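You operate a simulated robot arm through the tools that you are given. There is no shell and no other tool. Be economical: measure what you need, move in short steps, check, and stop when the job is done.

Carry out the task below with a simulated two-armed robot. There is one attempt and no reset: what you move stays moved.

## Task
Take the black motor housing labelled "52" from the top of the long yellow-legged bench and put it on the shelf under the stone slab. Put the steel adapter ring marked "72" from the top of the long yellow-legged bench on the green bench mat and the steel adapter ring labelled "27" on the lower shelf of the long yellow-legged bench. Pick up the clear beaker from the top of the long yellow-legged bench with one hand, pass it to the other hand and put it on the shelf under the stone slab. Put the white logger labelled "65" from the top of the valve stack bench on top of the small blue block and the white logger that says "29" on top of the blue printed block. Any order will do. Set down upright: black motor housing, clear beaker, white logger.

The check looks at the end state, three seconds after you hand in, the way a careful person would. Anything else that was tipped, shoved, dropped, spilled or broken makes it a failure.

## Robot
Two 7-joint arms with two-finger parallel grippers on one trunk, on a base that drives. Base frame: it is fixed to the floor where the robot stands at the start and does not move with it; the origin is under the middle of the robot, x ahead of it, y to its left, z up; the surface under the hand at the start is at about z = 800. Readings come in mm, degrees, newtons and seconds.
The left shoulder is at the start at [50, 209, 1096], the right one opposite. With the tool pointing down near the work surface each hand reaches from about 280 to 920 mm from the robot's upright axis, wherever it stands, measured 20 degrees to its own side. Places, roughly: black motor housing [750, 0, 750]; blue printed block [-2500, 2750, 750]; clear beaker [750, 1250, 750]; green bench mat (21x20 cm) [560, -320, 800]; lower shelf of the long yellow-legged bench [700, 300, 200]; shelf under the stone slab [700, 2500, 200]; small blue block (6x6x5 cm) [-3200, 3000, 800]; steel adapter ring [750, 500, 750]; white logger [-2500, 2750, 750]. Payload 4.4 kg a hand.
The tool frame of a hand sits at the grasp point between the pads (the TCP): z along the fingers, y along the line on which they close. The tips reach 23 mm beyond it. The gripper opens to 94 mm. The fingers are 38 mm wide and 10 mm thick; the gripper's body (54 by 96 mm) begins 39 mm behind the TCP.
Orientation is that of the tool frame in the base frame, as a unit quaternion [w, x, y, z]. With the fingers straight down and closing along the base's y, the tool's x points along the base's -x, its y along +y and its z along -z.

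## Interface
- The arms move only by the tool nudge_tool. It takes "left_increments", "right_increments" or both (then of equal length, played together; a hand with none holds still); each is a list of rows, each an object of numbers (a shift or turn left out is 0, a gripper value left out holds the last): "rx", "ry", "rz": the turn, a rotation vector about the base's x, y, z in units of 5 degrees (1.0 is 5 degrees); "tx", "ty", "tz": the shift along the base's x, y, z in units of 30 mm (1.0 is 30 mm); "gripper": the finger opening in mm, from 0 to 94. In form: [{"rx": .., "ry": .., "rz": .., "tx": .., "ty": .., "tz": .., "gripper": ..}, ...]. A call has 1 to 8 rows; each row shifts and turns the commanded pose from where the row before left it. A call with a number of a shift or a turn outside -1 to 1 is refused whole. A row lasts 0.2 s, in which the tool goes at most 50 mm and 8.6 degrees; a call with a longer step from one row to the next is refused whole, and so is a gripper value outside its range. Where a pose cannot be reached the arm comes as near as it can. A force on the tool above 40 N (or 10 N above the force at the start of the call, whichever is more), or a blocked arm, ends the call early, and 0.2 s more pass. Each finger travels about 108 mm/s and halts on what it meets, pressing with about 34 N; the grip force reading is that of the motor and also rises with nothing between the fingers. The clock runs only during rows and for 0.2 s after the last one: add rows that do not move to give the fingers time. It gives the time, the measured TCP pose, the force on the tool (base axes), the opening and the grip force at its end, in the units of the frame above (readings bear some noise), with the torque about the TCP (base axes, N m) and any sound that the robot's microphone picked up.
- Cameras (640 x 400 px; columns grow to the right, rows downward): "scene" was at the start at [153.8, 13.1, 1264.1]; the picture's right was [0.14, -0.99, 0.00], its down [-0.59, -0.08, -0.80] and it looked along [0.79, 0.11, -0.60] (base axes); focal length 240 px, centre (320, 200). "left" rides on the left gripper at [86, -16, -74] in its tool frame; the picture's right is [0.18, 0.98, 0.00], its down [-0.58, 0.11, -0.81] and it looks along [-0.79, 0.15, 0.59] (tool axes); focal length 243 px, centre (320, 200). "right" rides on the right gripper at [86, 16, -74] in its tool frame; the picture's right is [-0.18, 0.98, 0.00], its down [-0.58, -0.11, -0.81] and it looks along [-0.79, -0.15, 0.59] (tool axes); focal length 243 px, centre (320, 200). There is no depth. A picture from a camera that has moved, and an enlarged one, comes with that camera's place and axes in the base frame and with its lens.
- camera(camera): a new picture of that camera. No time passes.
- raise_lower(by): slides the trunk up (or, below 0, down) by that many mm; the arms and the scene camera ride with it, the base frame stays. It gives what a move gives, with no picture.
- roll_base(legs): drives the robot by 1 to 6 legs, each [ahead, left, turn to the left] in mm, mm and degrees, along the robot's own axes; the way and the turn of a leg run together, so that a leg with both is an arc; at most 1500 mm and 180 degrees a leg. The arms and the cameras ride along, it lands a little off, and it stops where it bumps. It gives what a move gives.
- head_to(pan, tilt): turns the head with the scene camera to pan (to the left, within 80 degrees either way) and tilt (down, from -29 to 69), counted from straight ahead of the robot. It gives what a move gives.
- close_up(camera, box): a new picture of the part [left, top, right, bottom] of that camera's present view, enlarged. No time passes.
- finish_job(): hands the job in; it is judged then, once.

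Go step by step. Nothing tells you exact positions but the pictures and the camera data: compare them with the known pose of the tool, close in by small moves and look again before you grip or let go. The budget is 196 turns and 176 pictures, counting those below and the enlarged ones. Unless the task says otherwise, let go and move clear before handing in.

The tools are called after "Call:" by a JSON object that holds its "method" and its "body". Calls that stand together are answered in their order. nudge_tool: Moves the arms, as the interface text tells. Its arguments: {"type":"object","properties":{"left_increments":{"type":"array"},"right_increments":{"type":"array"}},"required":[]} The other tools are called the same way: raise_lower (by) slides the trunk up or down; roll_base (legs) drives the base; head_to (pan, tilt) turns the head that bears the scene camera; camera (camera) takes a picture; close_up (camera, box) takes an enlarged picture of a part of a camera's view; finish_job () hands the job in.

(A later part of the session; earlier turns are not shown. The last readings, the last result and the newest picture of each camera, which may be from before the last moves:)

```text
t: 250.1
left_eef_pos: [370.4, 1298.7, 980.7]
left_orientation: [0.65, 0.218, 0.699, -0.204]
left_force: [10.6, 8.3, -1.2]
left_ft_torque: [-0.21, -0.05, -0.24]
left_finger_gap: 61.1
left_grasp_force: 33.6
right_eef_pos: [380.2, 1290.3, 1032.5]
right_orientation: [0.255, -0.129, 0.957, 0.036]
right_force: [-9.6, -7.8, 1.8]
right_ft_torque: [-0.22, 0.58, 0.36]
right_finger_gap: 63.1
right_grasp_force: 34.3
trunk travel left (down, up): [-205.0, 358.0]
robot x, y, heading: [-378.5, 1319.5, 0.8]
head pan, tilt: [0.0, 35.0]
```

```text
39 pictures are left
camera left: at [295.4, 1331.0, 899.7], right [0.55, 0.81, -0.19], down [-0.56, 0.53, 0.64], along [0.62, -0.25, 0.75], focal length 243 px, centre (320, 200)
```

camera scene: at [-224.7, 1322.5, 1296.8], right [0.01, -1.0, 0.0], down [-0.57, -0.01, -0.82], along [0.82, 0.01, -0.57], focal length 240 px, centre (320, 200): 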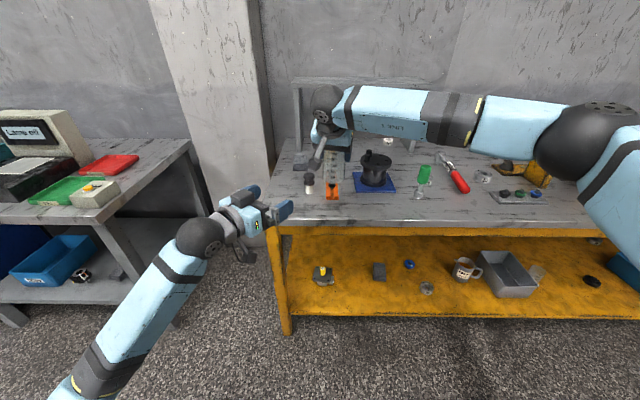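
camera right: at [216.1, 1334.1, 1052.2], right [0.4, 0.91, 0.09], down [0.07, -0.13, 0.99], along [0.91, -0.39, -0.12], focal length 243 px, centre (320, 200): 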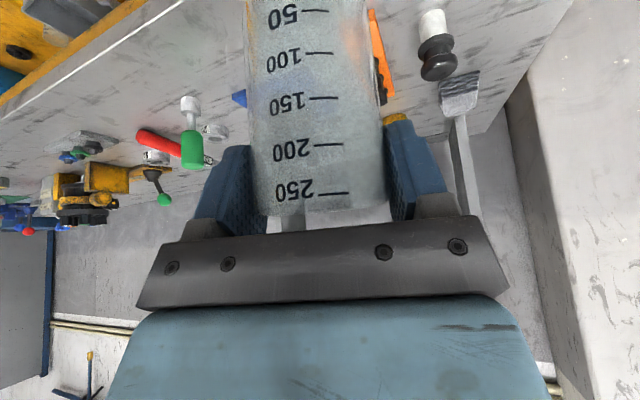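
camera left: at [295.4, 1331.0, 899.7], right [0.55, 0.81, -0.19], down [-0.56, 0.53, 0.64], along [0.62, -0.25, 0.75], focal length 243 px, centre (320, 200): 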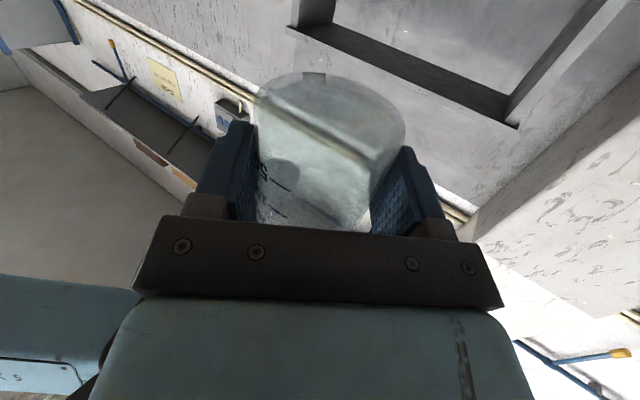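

Both hands hold it. Opening the right hand and lifting it straight up.

Call:
{"method": "nudge_tool", "body": {"right_increments": [{"gripper": 75}, {"gripper": 90}, {"gripper": 90}, {"tz": 0.5}, {"tz": 1}, {"tz": 1}, {"tz": 1}, {"tz": 1}]}}

Call:
{"method": "camera", "body": {"camera": "scene"}}

Call:
{"method": "camera", "body": {"camera": "left"}}

```text
t: 251.9
left_eef_pos: [370.2, 1298.1, 981.6]
left_orientation: [0.65, 0.22, 0.697, -0.207]
left_force: [0.0, -0.2, 0.0]
left_ft_torque: [-0.01, -0.03, 0.04]
left_finger_gap: 61.2
left_grasp_force: 33.9
right_eef_pos: [379.9, 1289.2, 1166.6]
right_orientation: [0.256, -0.129, 0.957, 0.035]
right_force: [-0.3, 0.4, -0.2]
right_ft_torque: [-0.01, 0.01, 0.02]
right_finger_gap: 89.9
right_grasp_force: 0.1
trunk travel left (down, up): [-205.0, 358.0]
robot x, y, heading: [-379.3, 1320.2, 0.8]
head pan, tilt: [0.0, 35.0]
```

```text
38 pictures are left
camera scene: at [-225.0, 1322.8, 1296.8], right [0.01, -1.0, 0.0], down [-0.57, -0.01, -0.82], along [0.82, 0.01, -0.57], focal length 240 px, centre (320, 200)
```

scene: 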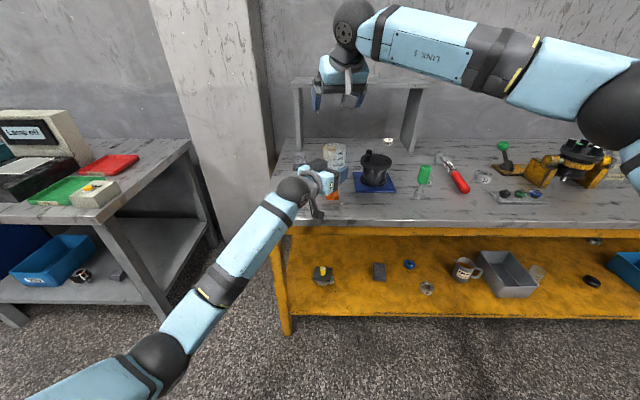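

```text
37 pictures are left
camera left: at [294.6, 1330.2, 900.2], right [0.55, 0.81, -0.19], down [-0.56, 0.53, 0.64], along [0.62, -0.25, 0.75], focal length 243 px, centre (320, 200)
```

left: 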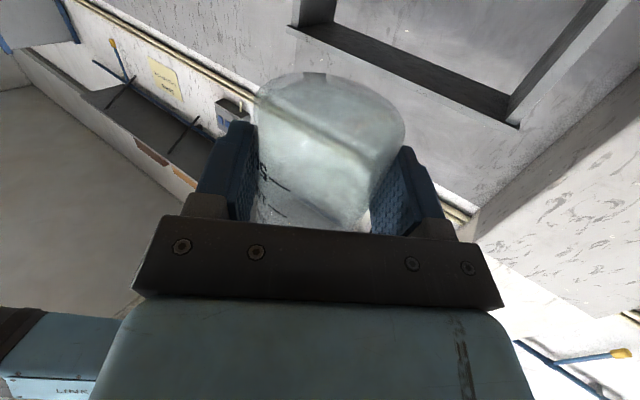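

The beaker is now in the left hand. Turning the left hand to face forward while moving the right aside, then driving to the slab bench.

Call:
{"method": "nudge_tool", "body": {"left_increments": [{"rz": 1}, {"rz": 1}, {"rz": 1}, {"rz": 1}, {"rz": 1}, {"rz": 1}, {"rz": 1}, {}], "right_increments": [{"ty": -1}, {"ty": -1}, {"ty": -1}, {"ty": -1}, {"ty": -1, "tx": -0.5}, {"ty": -1, "tx": -0.5}, {"ty": -1, "tx": -0.5}, {"tx": -0.5}]}}

Call:
{"method": "nudge_tool", "body": {"left_increments": [{"tx": -0.9, "ty": 0.9}, {"tx": -0.9, "ty": 0.9}, {"tx": -0.9, "ty": 0.9}, {"tx": -0.5, "ty": 0.9}, {"ty": 0.9}, {"ty": 0.9}, {"ty": 0.9}, {"ty": 0.9}], "right_increments": [{"ry": 1}, {"ry": 1}, {"ry": 1}, {"ry": 1}, {"ry": 1}, {"ry": 1}, {"rz": -1}, {"rz": -1}]}}

Call:
{"method": "roll_base", "body": {"legs": [[-120, 610, 0]]}}

Call:
{"method": "raise_lower", "body": {"by": -200}}

Call:
{"method": "head_to", "body": {"pan": 30, "tilt": 42}}

Call:
{"method": "camera", "body": {"camera": "scene"}}

```text
t: 253.4
left_eef_pos: [393.1, 1371.7, 957.5]
left_orientation: [0.683, 0.039, 0.728, 0.05]
left_force: [-0.2, 0.0, 0.2]
left_ft_torque: [-0.03, 0.0, 0.01]
left_finger_gap: 61.3
left_grasp_force: 33.7
right_eef_pos: [348.1, 1103.4, 1166.9]
right_orientation: [0.256, -0.129, 0.957, 0.036]
right_force: [-0.7, -0.5, -0.2]
right_ft_torque: [0.03, 0.02, 0.0]
right_finger_gap: 90.2
right_grasp_force: 0.1
trunk travel left (down, up): [-205.0, 358.0]
robot x, y, heading: [-380.0, 1318.0, 1.0]
head pan, tilt: [0.0, 35.0]
stopped in row 7 (left hand): the arm was blocked; the commanded pose is now the measured one
```

```text
t: 255.0
left_eef_pos: [306.3, 1497.8, 1015.6]
left_orientation: [0.711, 0.001, 0.703, -0.025]
left_force: [0.7, 0.4, -0.9]
left_ft_torque: [0.02, -0.04, 0.07]
left_finger_gap: 61.3
left_grasp_force: 33.7
right_eef_pos: [348.7, 1102.7, 1164.7]
right_orientation: [0.0, -0.084, 0.994, 0.068]
right_force: [0.4, 0.8, 0.4]
right_ft_torque: [0.01, 0.01, 0.02]
right_finger_gap: 89.9
right_grasp_force: 0.0
trunk travel left (down, up): [-205.0, 358.0]
robot x, y, heading: [-381.3, 1323.0, 1.0]
head pan, tilt: [0.0, 35.0]
stopped in row 7 (left hand): the arm was blocked; the commanded pose is now the measured one
```

```text
t: 260.8
left_eef_pos: [186.9, 2094.7, 1020.0]
left_orientation: [0.713, 0.009, 0.7, -0.032]
left_force: [0.0, -0.8, -0.4]
left_ft_torque: [0.05, -0.01, 0.01]
left_finger_gap: 61.1
left_grasp_force: 33.9
right_eef_pos: [222.0, 1697.3, 1166.8]
right_orientation: [0.001, -0.075, 0.995, 0.068]
right_force: [-0.2, -0.6, -0.3]
right_ft_torque: [0.01, -0.02, -0.04]
right_finger_gap: 90.1
right_grasp_force: 0.0
trunk travel left (down, up): [-205.0, 358.0]
robot x, y, heading: [-501.0, 1928.7, -0.3]
head pan, tilt: [0.0, 35.0]
```

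```text
t: 263.1
left_eef_pos: [176.3, 2085.9, 1003.0]
left_orientation: [0.75, 0.019, 0.661, -0.017]
left_force: [0.8, 0.8, -0.8]
left_ft_torque: [0.01, -0.06, -0.06]
left_finger_gap: 61.0
left_grasp_force: 34.7
right_eef_pos: [199.0, 1684.1, 1090.5]
right_orientation: [0.016, -0.076, 0.994, 0.075]
right_force: [0.9, 1.2, -1.0]
right_ft_torque: [-0.08, 0.08, 0.02]
right_finger_gap: 89.8
right_grasp_force: 0.1
trunk travel left (down, up): [-100.0, 463.0]
robot x, y, heading: [-502.4, 1926.3, -0.5]
head pan, tilt: [0.0, 35.0]
stopped: the arm was blocked; the commanded pose is now the measured one
```

```text
t: 264.1
left_eef_pos: [172.2, 2081.5, 1006.3]
left_orientation: [0.753, 0.021, 0.658, -0.017]
left_force: [-0.8, -0.5, -0.4]
left_ft_torque: [0.01, 0.0, -0.05]
left_finger_gap: 60.9
left_grasp_force: 34.3
right_eef_pos: [195.8, 1680.5, 1091.8]
right_orientation: [0.018, -0.076, 0.994, 0.078]
right_force: [-0.1, 0.4, 0.2]
right_ft_torque: [0.02, -0.04, 0.01]
right_finger_gap: 89.8
right_grasp_force: 0.1
trunk travel left (down, up): [-100.0, 463.0]
robot x, y, heading: [-502.4, 1929.9, -0.2]
head pan, tilt: [30.0, 42.0]
```

```text
36 pictures are left
camera scene: at [-392.1, 1950.7, 1196.2], right [0.49, -0.87, 0.0], down [-0.56, -0.32, -0.77], along [0.67, 0.38, -0.64], focal length 240 px, centre (320, 200)
```

scene: 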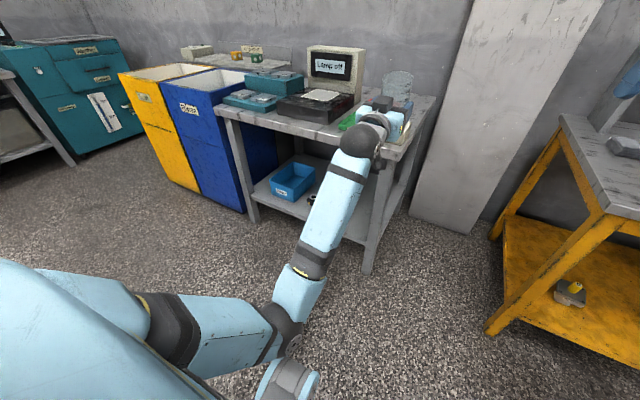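

The elbow is on the drum again. Raising the trunk to free it, then extending the left hand outward and restoring its orientation.

Call:
{"method": "raise_lower", "body": {"by": 150}}

Call:
{"method": "nudge_tool", "body": {"left_increments": [{"ty": 0.9, "tx": 0.3, "ry": 0.4, "rz": 0.1}, {"ty": 0.9, "tx": 0.3, "ry": 0.4, "rz": 0.1}, {"ty": 0.9, "tx": 0.3, "ry": 0.4, "rz": 0.1}, {"ty": 0.9, "tx": 0.3, "ry": 0.4, "rz": 0.1}, {"ty": 0.9, "tx": 0.3, "ry": 0.4, "rz": 0.1}, {"ty": 0.9, "tx": 0.3, "ry": 0.3, "rz": 0.1}, {"ty": 0.8}, {}]}}

Call:
{"method": "camera", "body": {"camera": "scene"}}

```text
t: 265.8
left_eef_pos: [196.0, 2100.1, 1119.9]
left_orientation: [0.743, 0.015, 0.669, -0.021]
left_force: [0.5, -0.4, -0.2]
left_ft_torque: [-0.01, -0.03, 0.0]
left_finger_gap: 60.6
left_grasp_force: 33.9
right_eef_pos: [222.2, 1697.7, 1212.9]
right_orientation: [0.002, -0.074, 0.995, 0.068]
right_force: [0.6, -0.4, 0.1]
right_ft_torque: [0.01, -0.03, -0.02]
right_finger_gap: 89.8
right_grasp_force: 0.1
trunk travel left (down, up): [-250.0, 313.0]
robot x, y, heading: [-500.1, 1928.0, -0.6]
head pan, tilt: [30.0, 42.0]
```

```text
t: 267.6
left_eef_pos: [250.0, 2285.3, 1119.4]
left_orientation: [0.673, -0.006, 0.74, -0.002]
left_force: [-0.1, -0.6, 0.2]
left_ft_torque: [0.01, 0.0, 0.02]
left_finger_gap: 61.1
left_grasp_force: 33.8
right_eef_pos: [222.3, 1696.5, 1212.1]
right_orientation: [0.001, -0.075, 0.995, 0.068]
right_force: [0.5, -0.1, 0.5]
right_ft_torque: [-0.01, 0.0, -0.03]
right_finger_gap: 90.2
right_grasp_force: 0.0
trunk travel left (down, up): [-250.0, 313.0]
robot x, y, heading: [-502.8, 1928.0, -0.4]
head pan, tilt: [30.0, 42.0]
```

```text
35 pictures are left
camera scene: at [-361.5, 1968.9, 1331.3], right [0.5, -0.87, 0.0], down [-0.58, -0.33, -0.74], along [0.65, 0.37, -0.67], focal length 240 px, centre (320, 200)
```

scene: 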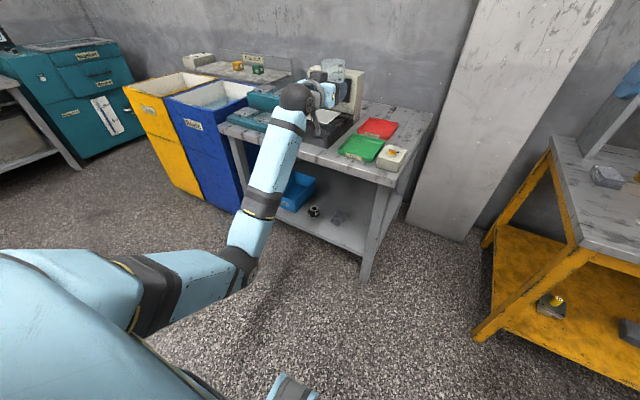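

Call:
{"method": "raise_lower", "body": {"by": -245}}

Call:
{"method": "nudge_tool", "body": {"left_increments": [{"tz": -1, "ry": -0.3}, {"tz": -1}, {"tz": -1}, {"tz": -1}, {"tz": -1}, {"tz": -1}, {"tz": -1}, {"tz": -1}]}}

Call:
{"method": "nudge_tool", "body": {"left_increments": [{"tz": -1, "tx": -0.2}, {"tz": -1, "tx": -0.2}, {"tz": -1, "tx": -0.2}, {"tz": -1, "tx": -0.2}, {"tz": -1, "tx": -0.2}, {"tz": -1, "tx": -0.2}, {"tz": -0.5, "tx": -0.2}, {}]}}

Call:
{"method": "camera", "body": {"camera": "scene"}}

```text
t: 270.2
left_eef_pos: [248.5, 2284.2, 876.2]
left_orientation: [0.673, -0.006, 0.739, -0.003]
left_force: [0.6, -0.1, 0.1]
left_ft_torque: [0.0, -0.01, -0.04]
left_finger_gap: 60.8
left_grasp_force: 34.0
right_eef_pos: [222.2, 1696.4, 966.4]
right_orientation: [0.001, -0.074, 0.995, 0.067]
right_force: [0.2, 0.1, 1.6]
right_ft_torque: [0.01, -0.01, -0.02]
right_finger_gap: 90.0
right_grasp_force: 0.1
trunk travel left (down, up): [-5.0, 558.0]
robot x, y, heading: [-501.6, 1926.2, -0.4]
head pan, tilt: [30.0, 42.0]
```

```text
t: 272.0
left_eef_pos: [247.9, 2286.7, 634.6]
left_orientation: [0.682, -0.005, 0.731, -0.003]
left_force: [-0.1, -0.7, -1.0]
left_ft_torque: [-0.03, 0.01, -0.01]
left_finger_gap: 60.9
left_grasp_force: 33.7
right_eef_pos: [222.8, 1697.5, 968.1]
right_orientation: [0.002, -0.075, 0.995, 0.068]
right_force: [-1.5, 0.2, 0.1]
right_ft_torque: [-0.02, 0.0, -0.02]
right_finger_gap: 90.1
right_grasp_force: 0.1
trunk travel left (down, up): [-5.0, 558.0]
robot x, y, heading: [-499.3, 1926.4, -0.2]
head pan, tilt: [30.0, 42.0]
```

```text
t: 274.0
left_eef_pos: [224.6, 2305.4, 470.4]
left_orientation: [0.697, 0.006, 0.717, 0.013]
left_force: [0.1, -0.6, -0.2]
left_ft_torque: [-0.01, 0.01, 0.05]
left_finger_gap: 60.6
left_grasp_force: 33.9
right_eef_pos: [220.2, 1694.2, 970.6]
right_orientation: [0.003, -0.073, 0.995, 0.068]
right_force: [-1.0, -0.7, 1.0]
right_ft_torque: [0.04, -0.05, -0.02]
right_finger_gap: 90.1
right_grasp_force: 0.0
trunk travel left (down, up): [-5.0, 558.0]
robot x, y, heading: [-505.5, 1929.1, -0.4]
head pan, tilt: [30.0, 42.0]
stopped in row 8 (left hand): the arm was blocked; the commanded pose is now the measured one
```

```text
34 pictures are left
camera scene: at [-363.8, 1968.8, 1087.1], right [0.49, -0.87, 0.0], down [-0.58, -0.33, -0.74], along [0.65, 0.37, -0.67], focal length 240 px, centre (320, 200)
```

scene: 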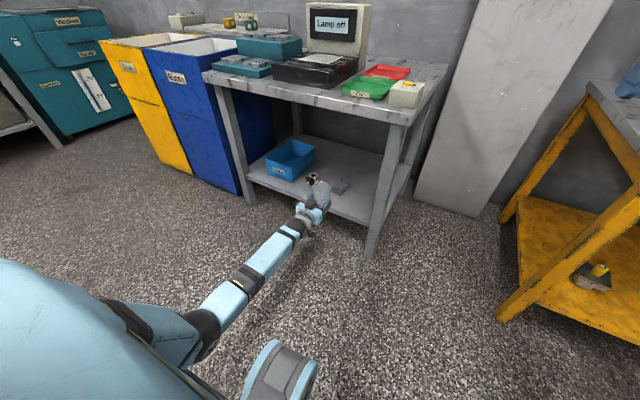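

Call:
{"method": "nudge_tool", "body": {"left_increments": [{"tz": 0.8, "ty": 0.3}, {"ty": 1, "tz": 0.2, "rx": -0.31, "ry": 0.47, "rz": -0.1}, {"ty": 1, "tx": -0.2}, {"ty": 1, "tx": -0.3}, {"ty": 0.7, "tx": -0.4, "tz": -0.3}, {"tx": -0.5, "tz": -0.7}, {"tx": -0.4, "tz": -0.7}, {"tx": -0.3, "tz": -0.7}]}}

Call:
{"method": "nudge_tool", "body": {"left_increments": [{"tz": -0.8, "tx": -0.2}, {"tz": -0.8, "tx": -0.2}, {"tz": -0.8, "tx": -0.2}, {"tz": -0.8, "tx": -0.2}, {}]}}

```text
t: 275.8
left_eef_pos: [160.5, 2423.5, 423.1]
left_orientation: [0.68, -0.003, 0.733, -0.002]
left_force: [0.0, -0.3, 0.6]
left_ft_torque: [-0.02, 0.01, -0.02]
left_finger_gap: 60.9
left_grasp_force: 33.4
right_eef_pos: [221.6, 1696.8, 966.9]
right_orientation: [0.002, -0.074, 0.995, 0.068]
right_force: [-0.4, 0.3, 1.5]
right_ft_torque: [0.02, -0.02, -0.02]
right_finger_gap: 90.1
right_grasp_force: 0.0
trunk travel left (down, up): [-5.0, 558.0]
robot x, y, heading: [-502.1, 1929.1, -0.3]
head pan, tilt: [30.0, 42.0]
```

```text
t: 277.0
left_eef_pos: [136.7, 2423.7, 326.8]
left_orientation: [0.68, -0.003, 0.733, -0.002]
left_force: [0.0, -0.6, -0.8]
left_ft_torque: [-0.01, 0.0, -0.03]
left_finger_gap: 60.9
left_grasp_force: 34.0
right_eef_pos: [223.0, 1697.5, 967.9]
right_orientation: [0.0, -0.075, 0.995, 0.068]
right_force: [-0.5, 0.1, -0.4]
right_ft_torque: [0.0, -0.02, 0.0]
right_finger_gap: 89.9
right_grasp_force: 0.1
trunk travel left (down, up): [-5.0, 558.0]
robot x, y, heading: [-503.9, 1926.9, -0.3]
head pan, tilt: [30.0, 42.0]
```

Free now. Driving to bring the beaker over the shelf front near (470, 2270).

Call:
{"method": "roll_base", "body": {"legs": [[0, -154, 0], [310, 0, 0]]}}

Call:
{"method": "camera", "body": {"camera": "scene"}}

Call:
{"method": "camera", "body": {"camera": "left"}}

```text
t: 280.7
left_eef_pos: [445.0, 2273.4, 327.4]
left_orientation: [0.68, -0.005, 0.733, -0.001]
left_force: [-0.2, -0.1, -0.2]
left_ft_torque: [-0.01, 0.02, 0.0]
left_finger_gap: 60.4
left_grasp_force: 33.8
right_eef_pos: [534.0, 1544.4, 967.6]
right_orientation: [0.0, -0.076, 0.995, 0.069]
right_force: [-0.6, 0.1, 0.3]
right_ft_torque: [0.0, -0.02, 0.0]
right_finger_gap: 89.8
right_grasp_force: 0.1
trunk travel left (down, up): [-5.0, 558.0]
robot x, y, heading: [-191.1, 1771.3, -0.1]
head pan, tilt: [30.0, 42.0]
```

```text
33 pictures are left
camera scene: at [-50.8, 1815.5, 1086.3], right [0.5, -0.87, 0.0], down [-0.58, -0.33, -0.74], along [0.64, 0.37, -0.67], focal length 240 px, centre (320, 200)
```

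scene: 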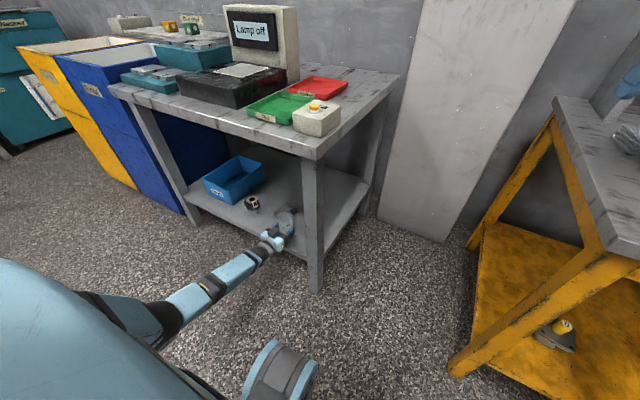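

```text
32 pictures are left
camera left: at [364.9, 2255.8, 247.0], right [-0.02, 0.98, -0.19], down [-0.76, 0.11, 0.64], along [0.65, 0.16, 0.75], focal length 243 px, centre (320, 200)
```

left: 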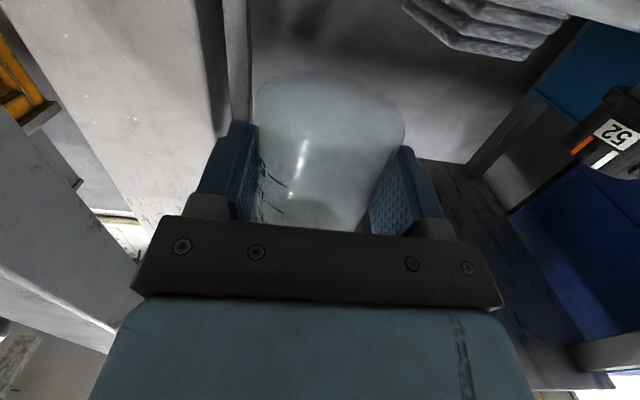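

Call:
{"method": "close_up", "body": {"camera": "scene", "box": [220, 170, 340, 270]}}

```text
4.00 times, centred on (280, 220) of scene
camera zoom: at [-50.8, 1815.5, 1086.3], right [0.5, -0.87, 0.0], down [-0.58, -0.33, -0.74], along [0.64, 0.37, -0.67], focal length 962 px, centre (480, 120)
```

zoom: 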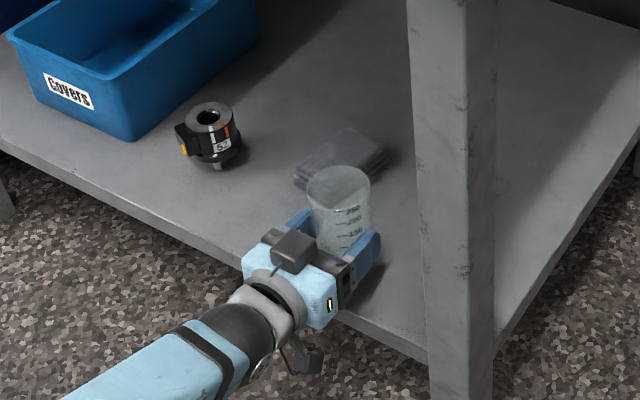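

Call:
{"method": "roll_base", "body": {"legs": [[30, 0, 0]]}}

Call:
{"method": "nudge_tool", "body": {"left_increments": [{"tz": -0.6, "tx": -0.15}, {"tz": -0.6, "tx": -0.15}, {"tz": -0.2}, {}]}}

```text
t: 281.5
left_eef_pos: [476.4, 2272.3, 327.2]
left_orientation: [0.68, -0.004, 0.733, -0.001]
left_force: [-0.8, 0.2, -0.9]
left_ft_torque: [-0.02, 0.03, -0.04]
left_finger_gap: 60.5
left_grasp_force: 34.2
right_eef_pos: [565.3, 1545.5, 967.2]
right_orientation: [0.0, -0.076, 0.995, 0.068]
right_force: [-1.3, -0.3, 0.6]
right_ft_torque: [-0.01, -0.02, -0.02]
right_finger_gap: 90.2
right_grasp_force: 0.0
trunk travel left (down, up): [-5.0, 558.0]
robot x, y, heading: [-161.7, 1775.2, 0.2]
head pan, tilt: [30.0, 42.0]
```

```text
t: 282.5
left_eef_pos: [465.1, 2273.1, 284.6]
left_orientation: [0.68, -0.005, 0.733, 0.0]
left_force: [-1.1, -0.6, -1.3]
left_ft_torque: [-0.02, -0.01, -0.01]
left_finger_gap: 60.7
left_grasp_force: 33.6
right_eef_pos: [564.0, 1544.9, 967.5]
right_orientation: [0.001, -0.077, 0.995, 0.068]
right_force: [-0.6, 0.0, 0.0]
right_ft_torque: [-0.04, 0.04, -0.01]
right_finger_gap: 89.9
right_grasp_force: 0.0
trunk travel left (down, up): [-5.0, 558.0]
robot x, y, heading: [-160.1, 1770.6, 0.0]
head pan, tilt: [30.0, 42.0]
```

Now small steps down until the beaker touches.

Call:
{"method": "nudge_tool", "body": {"left_increments": [{"tz": -0.15}, {"tz": -0.1}, {}, {}]}}

Call:
{"method": "close_up", "body": {"camera": "scene", "box": [250, 180, 340, 260]}}

```text
t: 283.5
left_eef_pos: [467.6, 2272.9, 282.1]
left_orientation: [0.682, -0.004, 0.731, 0.0]
left_force: [0.0, 2.0, 22.9]
left_ft_torque: [0.44, -0.46, -0.04]
left_finger_gap: 60.7
left_grasp_force: 33.9
right_eef_pos: [562.1, 1543.9, 969.3]
right_orientation: [0.003, -0.075, 0.995, 0.069]
right_force: [0.1, -0.4, -0.2]
right_ft_torque: [0.01, 0.01, -0.02]
right_finger_gap: 90.1
right_grasp_force: 0.1
trunk travel left (down, up): [-5.0, 558.0]
robot x, y, heading: [-160.9, 1770.6, 0.0]
head pan, tilt: [30.0, 42.0]
```

```text
5.00 times, centred on (295, 220) of scene
camera zoom: at [-22.7, 1814.0, 1086.9], right [0.5, -0.87, 0.0], down [-0.58, -0.33, -0.75], along [0.65, 0.37, -0.67], focal length 1202 px, centre (445, 100)
```

zoom: 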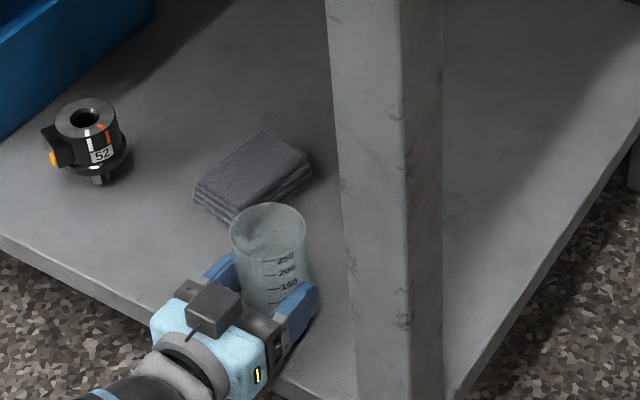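

Contact with the shelf. Easing off and releasing, then withdrawing straight back.

Call:
{"method": "nudge_tool", "body": {"left_increments": [{"tz": 0.07}, {}, {"gripper": 66}, {"gripper": 74}, {"gripper": 84}, {"gripper": 94}, {}]}}

Call:
{"method": "camera", "body": {"camera": "left"}}

```text
t: 285.1
left_eef_pos: [466.6, 2273.6, 278.8]
left_orientation: [0.68, -0.004, 0.733, -0.001]
left_force: [1.3, -0.3, -0.4]
left_ft_torque: [0.02, 0.04, 0.01]
left_finger_gap: 94.2
left_grasp_force: 0.0
right_eef_pos: [563.9, 1545.0, 968.3]
right_orientation: [0.0, -0.076, 0.995, 0.068]
right_force: [0.1, 0.4, 0.7]
right_ft_torque: [-0.07, 0.0, -0.01]
right_finger_gap: 90.1
right_grasp_force: 0.1
trunk travel left (down, up): [-5.0, 558.0]
robot x, y, heading: [-162.1, 1772.1, 0.1]
head pan, tilt: [30.0, 42.0]
```

```text
29 pictures are left
camera left: at [385.7, 2256.2, 199.0], right [-0.02, 0.98, -0.19], down [-0.76, 0.11, 0.64], along [0.65, 0.16, 0.75], focal length 243 px, centre (320, 200)
```

left: 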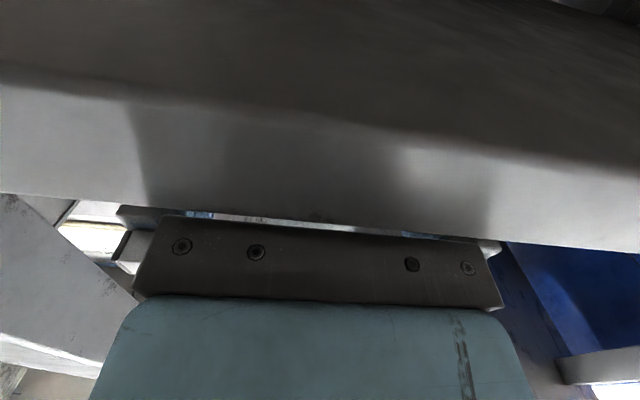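

Call:
{"method": "nudge_tool", "body": {"left_increments": [{"tx": -0.5}, {"tx": -0.8}, {"tx": -0.9}, {"tx": -0.9}, {"tx": -0.6, "tz": 0.3}, {}]}}

Call:
{"method": "close_up", "body": {"camera": "scene", "box": [220, 150, 380, 270]}}

```text
t: 286.5
left_eef_pos: [354.1, 2271.0, 291.8]
left_orientation: [0.681, -0.004, 0.733, -0.001]
left_force: [0.0, 0.0, 0.0]
left_ft_torque: [0.02, -0.02, 0.02]
left_finger_gap: 94.1
left_grasp_force: 0.2
right_eef_pos: [563.6, 1545.5, 967.5]
right_orientation: [0.001, -0.077, 0.995, 0.068]
right_force: [0.1, 0.6, -0.1]
right_ft_torque: [0.02, 0.02, -0.01]
right_finger_gap: 89.8
right_grasp_force: 0.0
trunk travel left (down, up): [-5.0, 558.0]
robot x, y, heading: [-159.5, 1774.0, -0.3]
head pan, tilt: [30.0, 42.0]
```

```text
3.33 times, centred on (300, 210) of scene
camera zoom: at [-20.8, 1815.5, 1086.3], right [0.5, -0.87, 0.0], down [-0.58, -0.33, -0.74], along [0.64, 0.37, -0.67], focal length 802 px, centre (387, 167)
```

zoom: 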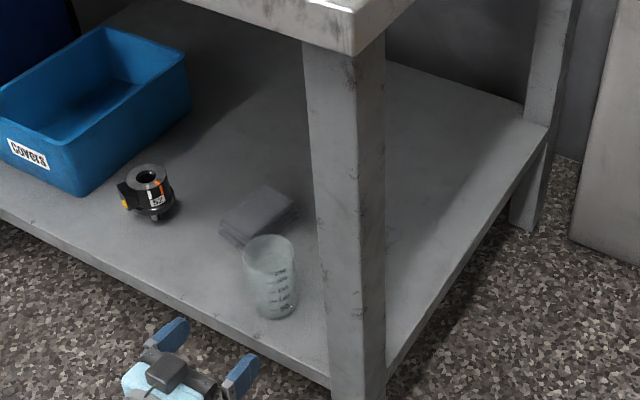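

Beaker stands upright on the shelf. Now backing away, restoring the arms, and going to the valve-stack bench.

Call:
{"method": "roll_base", "body": {"legs": [[-400, 0, 0]]}}

Call:
{"method": "raise_lower", "body": {"by": 170}}

Call:
{"method": "nudge_tool", "body": {"left_increments": [{"tz": 1}, {"tz": 1}, {"tz": 1}, {"tz": 1}, {"tz": 1}, {"tz": 1}, {"tz": 1}, {"tz": 1}], "right_increments": [{"rz": -1}, {"rx": 0.4, "ry": 0.6}, {}, {}, {}, {}, {}, {}]}}

Call:
{"method": "nudge_tool", "body": {"left_increments": [{"tz": 1, "ry": 1}, {"tz": 1, "ry": 1}, {"tz": 1, "ry": 1}, {"tz": 1, "ry": 1}, {"tz": 1, "ry": 1}, {"tz": 1, "ry": 1}, {"tz": 1, "ry": 1}, {"tz": 1, "ry": 1}]}}

Call:
{"method": "nudge_tool", "body": {"left_increments": [{"ry": 1}, {"ry": 1}, {"ry": 1}, {"ry": 1}, {"ry": 1}, {"ry": 1}, {"ry": 1}, {"ry": 1}]}}

Call:
{"method": "roll_base", "body": {"legs": [[-300, 0, 0], [0, 0, 150]]}}

Call:
{"method": "head_to", "body": {"pan": 0, "tilt": 20}}

Call:
{"method": "camera", "body": {"camera": "scene"}}

```text
t: 289.0
left_eef_pos: [-46.0, 2272.8, 289.8]
left_orientation: [0.68, -0.004, 0.733, -0.001]
left_force: [0.0, 0.0, 0.3]
left_ft_torque: [0.0, -0.03, 0.02]
left_finger_gap: 93.9
left_grasp_force: 0.0
right_eef_pos: [162.5, 1546.1, 968.6]
right_orientation: [0.001, -0.077, 0.995, 0.068]
right_force: [0.0, 0.1, -0.1]
right_ft_torque: [0.01, 0.02, -0.02]
right_finger_gap: 90.0
right_grasp_force: 0.0
trunk travel left (down, up): [-5.0, 558.0]
robot x, y, heading: [-562.2, 1774.6, -0.1]
head pan, tilt: [30.0, 42.0]
```

```text
t: 290.9
left_eef_pos: [-46.0, 2272.6, 458.7]
left_orientation: [0.68, -0.004, 0.733, -0.001]
left_force: [0.4, -0.3, -0.2]
left_ft_torque: [-0.02, 0.02, -0.02]
left_finger_gap: 94.2
left_grasp_force: 0.1
right_eef_pos: [162.9, 1545.9, 1138.3]
right_orientation: [0.001, -0.074, 0.995, 0.068]
right_force: [0.0, 0.3, 0.1]
right_ft_torque: [-0.05, -0.03, -0.02]
right_finger_gap: 90.1
right_grasp_force: 0.2
trunk travel left (down, up): [-175.0, 388.0]
robot x, y, heading: [-565.4, 1776.5, -0.2]
head pan, tilt: [30.0, 42.0]
```

```text
t: 292.7
left_eef_pos: [-47.5, 2272.4, 701.0]
left_orientation: [0.68, -0.004, 0.733, -0.001]
left_force: [0.1, 0.8, -0.6]
left_ft_torque: [0.02, 0.04, 0.0]
left_finger_gap: 94.0
left_grasp_force: 0.2
right_eef_pos: [162.4, 1545.2, 1137.6]
right_orientation: [-0.022, -0.03, 0.996, 0.086]
right_force: [-0.3, 1.0, -0.7]
right_ft_torque: [0.01, -0.02, 0.01]
right_finger_gap: 90.1
right_grasp_force: 0.1
trunk travel left (down, up): [-175.0, 388.0]
robot x, y, heading: [-563.4, 1773.2, -0.3]
head pan, tilt: [30.0, 42.0]
```

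```text
t: 294.5
left_eef_pos: [-45.3, 2271.2, 940.6]
left_orientation: [0.388, -0.004, 0.921, 0.0]
left_force: [0.2, -1.1, 0.1]
left_ft_torque: [0.01, -0.01, 0.02]
left_finger_gap: 94.3
left_grasp_force: 0.1
right_eef_pos: [161.8, 1544.9, 1138.3]
right_orientation: [-0.022, -0.031, 0.996, 0.086]
right_force: [0.1, -0.4, 0.9]
right_ft_torque: [0.01, -0.01, -0.02]
right_finger_gap: 90.1
right_grasp_force: 0.0
trunk travel left (down, up): [-175.0, 388.0]
robot x, y, heading: [-565.9, 1774.0, 0.1]
head pan, tilt: [30.0, 42.0]
```

```text
t: 296.3
left_eef_pos: [-45.7, 2273.5, 941.6]
left_orientation: [0.05, -0.004, 0.999, 0.002]
left_force: [0.0, 0.0, -0.2]
left_ft_torque: [0.02, 0.05, 0.0]
left_finger_gap: 94.1
left_grasp_force: 0.1
right_eef_pos: [162.8, 1545.5, 1137.1]
right_orientation: [-0.022, -0.031, 0.996, 0.087]
right_force: [0.1, 0.3, 0.1]
right_ft_torque: [0.0, -0.01, 0.03]
right_finger_gap: 89.7
right_grasp_force: 0.0
trunk travel left (down, up): [-175.0, 388.0]
robot x, y, heading: [-563.3, 1772.4, 0.1]
head pan, tilt: [30.0, 42.0]
```

```text
t: 304.7
left_eef_pos: [-1543.1, 1552.7, 940.2]
left_orientation: [-0.009, 0.974, -0.221, -0.049]
left_force: [-0.8, 0.6, 0.2]
left_ft_torque: [-0.04, -0.02, 0.01]
left_finger_gap: 93.9
left_grasp_force: 0.1
right_eef_pos: [-1409.8, 2297.4, 1136.8]
right_orientation: [0.09, 0.977, -0.196, 0.002]
right_force: [-0.5, -0.6, -0.3]
right_ft_torque: [-0.03, 0.0, 0.01]
right_finger_gap: 90.1
right_grasp_force: 0.0
trunk travel left (down, up): [-175.0, 388.0]
robot x, y, heading: [-856.8, 1775.2, 153.5]
head pan, tilt: [30.0, 42.0]
```

```text
t: 305.6
left_eef_pos: [-1543.4, 1552.4, 940.8]
left_orientation: [-0.009, 0.974, -0.222, -0.05]
left_force: [0.1, -1.0, -0.4]
left_ft_torque: [0.01, 0.02, 0.02]
left_finger_gap: 93.9
left_grasp_force: 0.0
right_eef_pos: [-1409.2, 2298.2, 1137.8]
right_orientation: [0.089, 0.976, -0.197, 0.002]
right_force: [1.2, -0.3, 0.0]
right_ft_torque: [0.0, 0.01, 0.02]
right_finger_gap: 90.2
right_grasp_force: 0.0
trunk travel left (down, up): [-175.0, 388.0]
robot x, y, heading: [-859.8, 1770.3, 153.5]
head pan, tilt: [0.0, 20.0]
```

```text
27 pictures are left
camera scene: at [-1003.2, 1845.7, 1290.6], right [0.44, 0.9, 0.0], down [0.31, -0.15, -0.94], along [-0.84, 0.42, -0.34], focal length 240 px, centre (320, 200)
```

scene: 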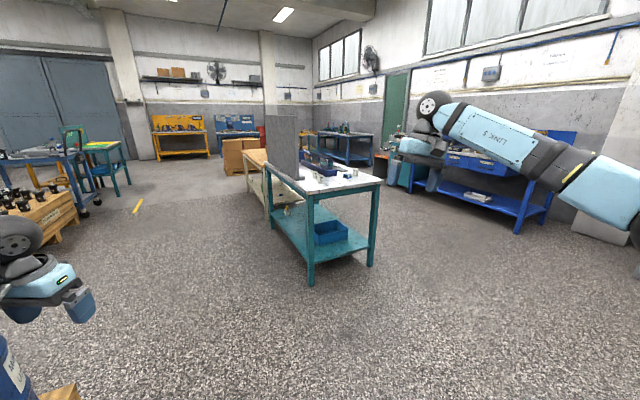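

The teal bench spans x≈-3500…-2440, y≈2480…3065. Zooming in on its top.

Call:
{"method": "close_up", "body": {"camera": "scene", "box": [240, 110, 400, 220]}}

```text
3.64 times, centred on (320, 165) of scene
camera zoom: at [-1003.2, 1845.7, 1290.6], right [0.44, 0.9, 0.0], down [0.31, -0.15, -0.94], along [-0.84, 0.42, -0.34], focal length 874 px, centre (320, 327)
```

zoom: 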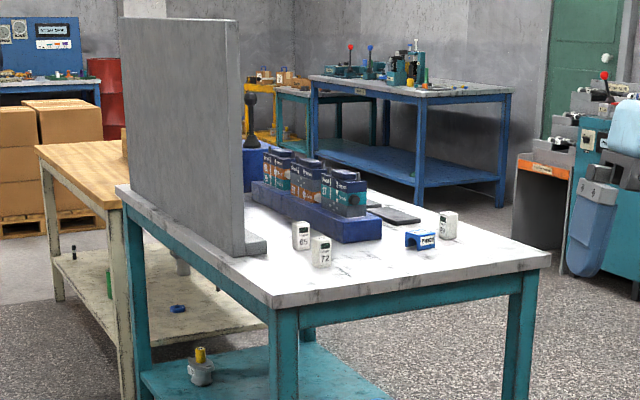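

Objects: logger 65 ≈ (-2664, 2631), logger 72 next to it, another logger ≈ (-2594, 2961), blue printed block ≈ (-2569, 2876). I'll work from the +y long side, facing -y.

Call:
{"method": "nudge_tool", "body": {"left_increments": [{"tz": 1}, {"tz": 1}, {"tz": 1}, {"tz": 1}, {"tz": 1}, {"tz": 1}]}}

Call:
{"method": "roll_base", "body": {"legs": [[0, 0, 116.5], [-850, -320, 0], [-870, -320, 0]]}}

Call:
{"method": "head_to", "body": {"pan": -40, "tilt": 35}}

Call:
{"method": "camera", "body": {"camera": "scene"}}

```text
t: 307.0
left_eef_pos: [-1542.1, 1552.9, 1122.6]
left_orientation: [-0.009, 0.974, -0.222, -0.049]
left_force: [-0.1, 0.5, 1.0]
left_ft_torque: [0.0, -0.01, 0.01]
left_finger_gap: 93.9
left_grasp_force: 0.1
right_eef_pos: [-1409.0, 2298.4, 1138.2]
right_orientation: [0.089, 0.977, -0.196, -0.001]
right_force: [-0.2, 0.4, 0.1]
right_ft_torque: [-0.01, 0.02, -0.02]
right_finger_gap: 90.0
right_grasp_force: 0.0
trunk travel left (down, up): [-175.0, 388.0]
robot x, y, heading: [-856.2, 1773.1, 153.6]
head pan, tilt: [0.0, 20.0]
```

```text
t: 321.2
left_eef_pos: [-1022.9, 2970.8, 1121.5]
left_orientation: [0.036, 0.704, 0.709, -0.034]
left_force: [-0.1, -0.5, 0.3]
left_ft_torque: [-0.02, -0.04, 0.0]
left_finger_gap: 94.1
left_grasp_force: 0.1
right_eef_pos: [-1748.4, 2761.0, 1137.5]
right_orientation: [0.045, 0.681, 0.727, 0.076]
right_force: [-0.2, -0.2, 0.2]
right_ft_torque: [-0.06, -0.01, -0.03]
right_finger_gap: 90.1
right_grasp_force: 0.1
trunk travel left (down, up): [-175.0, 388.0]
robot x, y, heading: [-1522.1, 3485.6, -89.8]
head pan, tilt: [0.0, 20.0]
```

```text
t: 322.2
left_eef_pos: [-1023.4, 2970.0, 1120.9]
left_orientation: [0.036, 0.703, 0.709, -0.033]
left_force: [-0.3, -0.5, -0.3]
left_ft_torque: [0.01, -0.03, 0.0]
left_finger_gap: 94.3
left_grasp_force: 0.1
right_eef_pos: [-1749.5, 2761.8, 1136.6]
right_orientation: [0.045, 0.681, 0.726, 0.077]
right_force: [-0.1, -0.3, -0.7]
right_ft_torque: [0.0, 0.02, 0.01]
right_finger_gap: 90.2
right_grasp_force: 0.1
trunk travel left (down, up): [-175.0, 388.0]
robot x, y, heading: [-1524.2, 3485.8, -90.0]
head pan, tilt: [-40.0, 35.0]
```

```text
25 pictures are left
camera scene: at [-1579.1, 3352.6, 1266.9], right [-0.77, 0.64, 0.0], down [0.37, 0.44, -0.82], along [-0.53, -0.63, -0.57], focal length 240 px, centre (320, 200)
```

scene: 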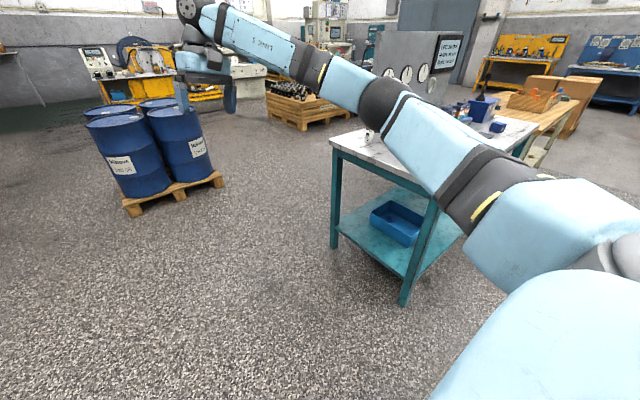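

Call:
{"method": "roll_base", "body": {"legs": [[40, -1100, 0]]}}

Call:
{"method": "head_to", "body": {"pan": 0, "tilt": 42}}

Call:
{"method": "camera", "body": {"camera": "scene"}}

```text
t: 332.0
left_eef_pos: [-2109.0, 2930.4, 1121.4]
left_orientation: [0.037, 0.704, 0.708, -0.034]
left_force: [-0.7, -0.3, -0.4]
left_ft_torque: [0.01, 0.03, 0.01]
left_finger_gap: 94.0
left_grasp_force: 0.0
right_eef_pos: [-2838.2, 2725.5, 1137.2]
right_orientation: [0.046, 0.684, 0.724, 0.076]
right_force: [0.2, 0.0, -0.1]
right_ft_torque: [0.03, -0.02, 0.01]
right_finger_gap: 89.9
right_grasp_force: 0.1
trunk travel left (down, up): [-175.0, 388.0]
robot x, y, heading: [-2609.0, 3449.9, -90.3]
head pan, tilt: [-40.0, 35.0]
```

```text
t: 333.1
left_eef_pos: [-2109.4, 2931.2, 1121.7]
left_orientation: [0.036, 0.705, 0.708, -0.035]
left_force: [-0.5, 0.1, 0.1]
left_ft_torque: [-0.03, 0.0, 0.01]
left_finger_gap: 94.3
left_grasp_force: 0.1
right_eef_pos: [-2837.0, 2725.8, 1137.6]
right_orientation: [0.047, 0.684, 0.724, 0.076]
right_force: [0.1, 0.1, -0.9]
right_ft_torque: [-0.02, -0.05, -0.02]
right_finger_gap: 90.0
right_grasp_force: 0.1
trunk travel left (down, up): [-175.0, 388.0]
robot x, y, heading: [-2608.3, 3451.6, -90.2]
head pan, tilt: [0.0, 42.0]
```

```text
24 pictures are left
camera scene: at [-2606.7, 3300.2, 1256.3], right [-1.0, 0.01, 0.0], down [0.01, 0.67, -0.74], along [-0.01, -0.74, -0.67], focal length 240 px, centre (320, 200)
```

scene: 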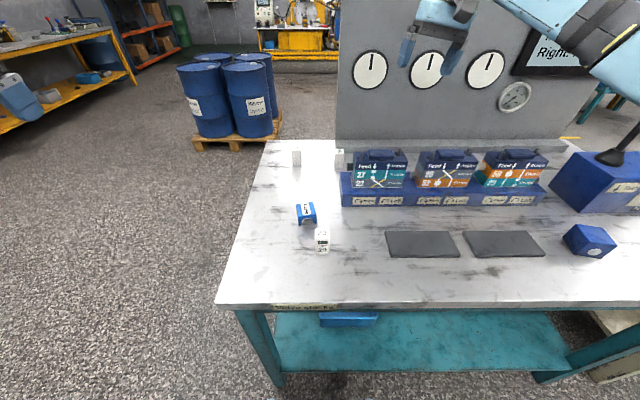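

Call:
{"method": "close_up", "body": {"camera": "scene", "box": [270, 140, 390, 260]}}

Call:
{"method": "close_up", "body": {"camera": "scene", "box": [530, 190, 640, 270]}}

```text
3.33 times, centred on (330, 200) of scene
camera zoom: at [-2606.7, 3300.2, 1256.3], right [-1.0, 0.01, 0.0], down [0.01, 0.67, -0.74], along [-0.01, -0.74, -0.67], focal length 802 px, centre (287, 200)
```

zoom: 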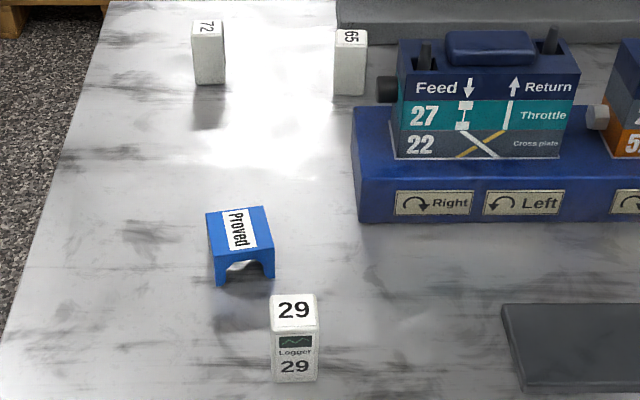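

```text
5.00 times, centred on (585, 230) of scene
camera zoom: at [-2606.7, 3300.2, 1256.3], right [-1.0, 0.01, 0.0], down [0.01, 0.67, -0.74], along [-0.01, -0.74, -0.67], focal length 1202 px, centre (-1005, 50)
```

zoom: 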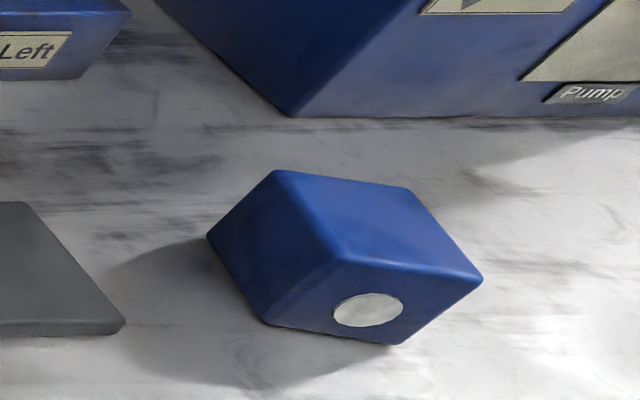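

Logger 29 is at (-2612, 2962), a 32×32×52 mm box; the printed block's top is about 44×48 mm at (-2573, 2862), height ≈30. I bring the left hand over logger 29.

Call:
{"method": "nudge_tool", "body": {"left_increments": [{"tx": -1, "rx": 0.57}, {"tx": -1, "rx": 0.57}, {"tx": -1}, {"tx": -1}, {"tx": -1}, {"tx": -1}, {"tx": -1}, {"tx": -1}]}}

Call:
{"method": "nudge_tool", "body": {"left_increments": [{"tx": -1, "tz": -0.5}, {"tx": -1, "tz": -0.5, "ty": 0.25}, {"tx": -1, "tz": -0.5, "ty": 0.25}, {"tx": -1, "tz": -0.5, "ty": 0.25}, {"tx": -1, "tz": -0.8, "ty": 0.25}, {"tx": -1, "tz": -0.8}, {"tx": -1, "tz": -0.8}, {"tx": -1, "tz": -0.8}]}}

Call:
{"method": "nudge_tool", "body": {"left_increments": [{"tx": -0.75, "tz": -0.8}, {}]}}

Call:
{"method": "camera", "body": {"camera": "left"}}

```text
t: 334.9
left_eef_pos: [-2350.8, 2931.9, 1120.1]
left_orientation: [0.002, 0.706, 0.709, 0.003]
left_force: [-0.5, -0.1, -0.8]
left_ft_torque: [0.03, -0.01, 0.02]
left_finger_gap: 94.1
left_grasp_force: 0.0
right_eef_pos: [-2839.0, 2726.4, 1136.9]
right_orientation: [0.046, 0.685, 0.723, 0.077]
right_force: [0.5, -0.6, 0.2]
right_ft_torque: [0.03, 0.0, 0.02]
right_finger_gap: 90.2
right_grasp_force: 0.3
trunk travel left (down, up): [-175.0, 388.0]
robot x, y, heading: [-2608.1, 3449.9, -90.4]
head pan, tilt: [0.0, 42.0]
```

```text
t: 336.7
left_eef_pos: [-2590.4, 2958.7, 963.5]
left_orientation: [0.001, 0.707, 0.707, 0.001]
left_force: [-0.2, -0.6, 0.0]
left_ft_torque: [0.02, 0.01, 0.03]
left_finger_gap: 94.2
left_grasp_force: 0.0
right_eef_pos: [-2838.4, 2725.6, 1137.5]
right_orientation: [0.046, 0.684, 0.724, 0.076]
right_force: [0.2, -0.9, -0.4]
right_ft_torque: [-0.01, 0.03, 0.01]
right_finger_gap: 90.1
right_grasp_force: 0.0
trunk travel left (down, up): [-175.0, 388.0]
robot x, y, heading: [-2607.6, 3447.8, -90.6]
head pan, tilt: [0.0, 42.0]
```

```text
t: 337.3
left_eef_pos: [-2611.6, 2960.3, 940.2]
left_orientation: [0.001, 0.706, 0.708, 0.001]
left_force: [-0.6, 1.0, 0.2]
left_ft_torque: [0.0, 0.03, 0.02]
left_finger_gap: 94.0
left_grasp_force: 0.0
right_eef_pos: [-2836.4, 2726.8, 1138.6]
right_orientation: [0.046, 0.685, 0.724, 0.076]
right_force: [-0.5, -0.1, 0.0]
right_ft_torque: [0.01, 0.01, 0.0]
right_finger_gap: 90.1
right_grasp_force: 0.2
trunk travel left (down, up): [-175.0, 388.0]
robot x, y, heading: [-2604.7, 3450.4, -90.3]
head pan, tilt: [0.0, 42.0]
```

```text
21 pictures are left
camera left: at [-2628.7, 3047.3, 1015.0], right [0.98, 0.19, 0.0], down [0.11, -0.58, 0.81], along [0.15, -0.79, -0.59], focal length 243 px, centre (320, 200)
```

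left: 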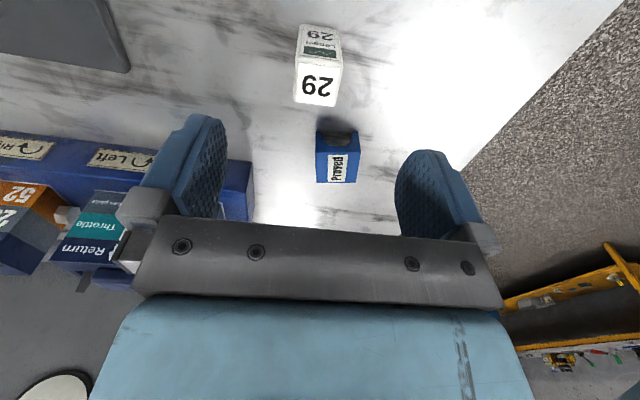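

Centred over logger 29. Descending and gripping.

Call:
{"method": "nudge_tool", "body": {"left_increments": [{"tz": -0.87, "tx": -0.05}, {"tz": -0.87}, {"tz": -0.87}, {"tz": -0.87}, {"gripper": 60}, {"gripper": 40}, {"gripper": 25}, {"gripper": 25}]}}

Call:
{"method": "nudge_tool", "body": {"left_increments": [{"tz": 0.5}, {"tz": 1}, {"tz": 1}, {"tx": 0.6, "ty": -0.8}, {"tx": 0.6, "ty": -0.8}, {"ty": -0.8}, {"ty": -0.8}, {}]}}

Call:
{"method": "camera", "body": {"camera": "left"}}

```text
t: 339.1
left_eef_pos: [-2614.2, 2961.1, 836.9]
left_orientation: [0.002, 0.707, 0.707, 0.001]
left_force: [-0.5, -0.2, 0.1]
left_ft_torque: [-0.01, -0.01, 0.01]
left_finger_gap: 30.6
left_grasp_force: 33.8
right_eef_pos: [-2837.9, 2726.2, 1138.2]
right_orientation: [0.047, 0.684, 0.724, 0.077]
right_force: [0.9, -0.2, 0.5]
right_ft_torque: [0.03, -0.01, 0.0]
right_finger_gap: 89.9
right_grasp_force: 0.0
trunk travel left (down, up): [-175.0, 388.0]
robot x, y, heading: [-2606.2, 3447.4, -90.1]
head pan, tilt: [0.0, 42.0]
```

```text
t: 340.9
left_eef_pos: [-2577.8, 2863.7, 911.2]
left_orientation: [0.002, 0.706, 0.708, 0.001]
left_force: [0.1, -0.1, -1.2]
left_ft_torque: [0.02, 0.02, -0.02]
left_finger_gap: 30.7
left_grasp_force: 33.8
right_eef_pos: [-2837.0, 2727.1, 1138.9]
right_orientation: [0.046, 0.684, 0.724, 0.077]
right_force: [0.5, -0.2, -0.1]
right_ft_torque: [0.0, -0.03, -0.01]
right_finger_gap: 90.1
right_grasp_force: 0.1
trunk travel left (down, up): [-175.0, 388.0]
robot x, y, heading: [-2606.9, 3452.5, -90.5]
head pan, tilt: [0.0, 42.0]
```

```text
20 pictures are left
camera left: at [-2593.2, 2951.4, 986.9], right [0.98, 0.19, 0.0], down [0.11, -0.58, 0.81], along [0.15, -0.79, -0.59], focal length 243 px, centre (320, 200)
```

left: 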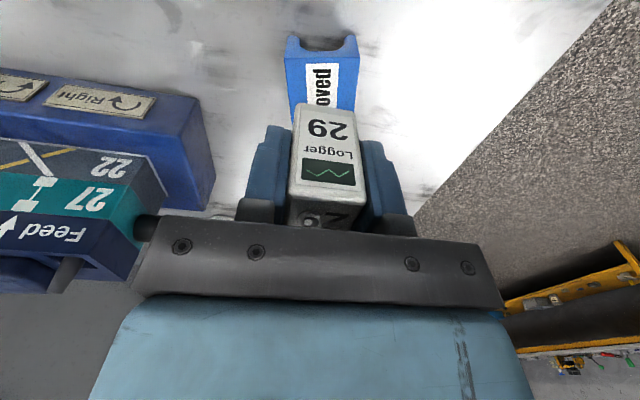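

Call:
{"method": "nudge_tool", "body": {"left_increments": [{"ty": -0.06, "tz": -0.6}, {"tz": -0.6}, {"tz": -0.1}, {}, {}]}}

Call:
{"method": "close_up", "body": {"camera": "scene", "box": [280, 170, 360, 250]}}

```text
t: 342.1
left_eef_pos: [-2577.7, 2861.5, 871.8]
left_orientation: [0.0, 0.706, 0.708, 0.001]
left_force: [1.3, -0.2, -1.1]
left_ft_torque: [0.0, 0.0, -0.01]
left_finger_gap: 30.5
left_grasp_force: 34.1
right_eef_pos: [-2837.6, 2726.8, 1138.5]
right_orientation: [0.046, 0.685, 0.723, 0.077]
right_force: [0.9, -0.7, 0.3]
right_ft_torque: [-0.01, -0.04, -0.01]
right_finger_gap: 90.3
right_grasp_force: 0.0
trunk travel left (down, up): [-175.0, 388.0]
robot x, y, heading: [-2604.4, 3448.9, -90.7]
head pan, tilt: [0.0, 42.0]
```

```text
5.00 times, centred on (320, 210) of scene
camera zoom: at [-2606.7, 3300.2, 1256.3], right [-1.0, 0.01, 0.0], down [0.0, 0.67, -0.74], along [-0.01, -0.74, -0.67], focal length 1202 px, centre (320, 150)
```

zoom: 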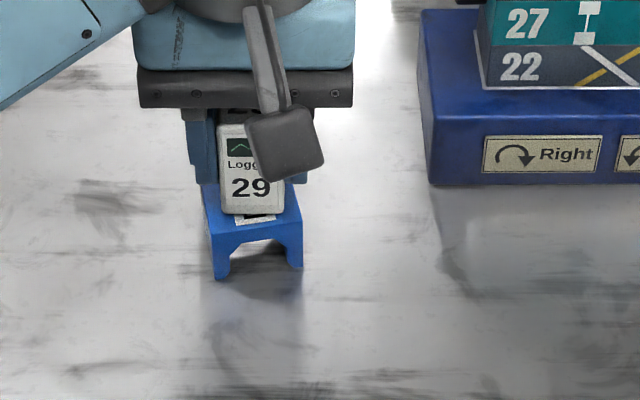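

Alignment is good. Lowering the last millimetres.

Call:
{"method": "nudge_tool", "body": {"left_increments": [{"tz": -0.1, "tx": -0.04}, {"tz": -0.07}, {}, {}]}}

```text
t: 343.1
left_eef_pos: [-2578.2, 2862.7, 868.4]
left_orientation: [0.002, 0.706, 0.708, 0.0]
left_force: [1.3, -3.9, 21.0]
left_ft_torque: [-0.16, -0.01, -0.02]
left_finger_gap: 30.5
left_grasp_force: 33.9
right_eef_pos: [-2836.7, 2728.2, 1139.9]
right_orientation: [0.046, 0.684, 0.724, 0.077]
right_force: [-0.2, -0.3, 0.1]
right_ft_torque: [0.02, -0.01, 0.0]
right_finger_gap: 90.1
right_grasp_force: 0.0
trunk travel left (down, up): [-175.0, 388.0]
robot x, y, heading: [-2606.9, 3448.0, -90.6]
head pan, tilt: [0.0, 42.0]
```

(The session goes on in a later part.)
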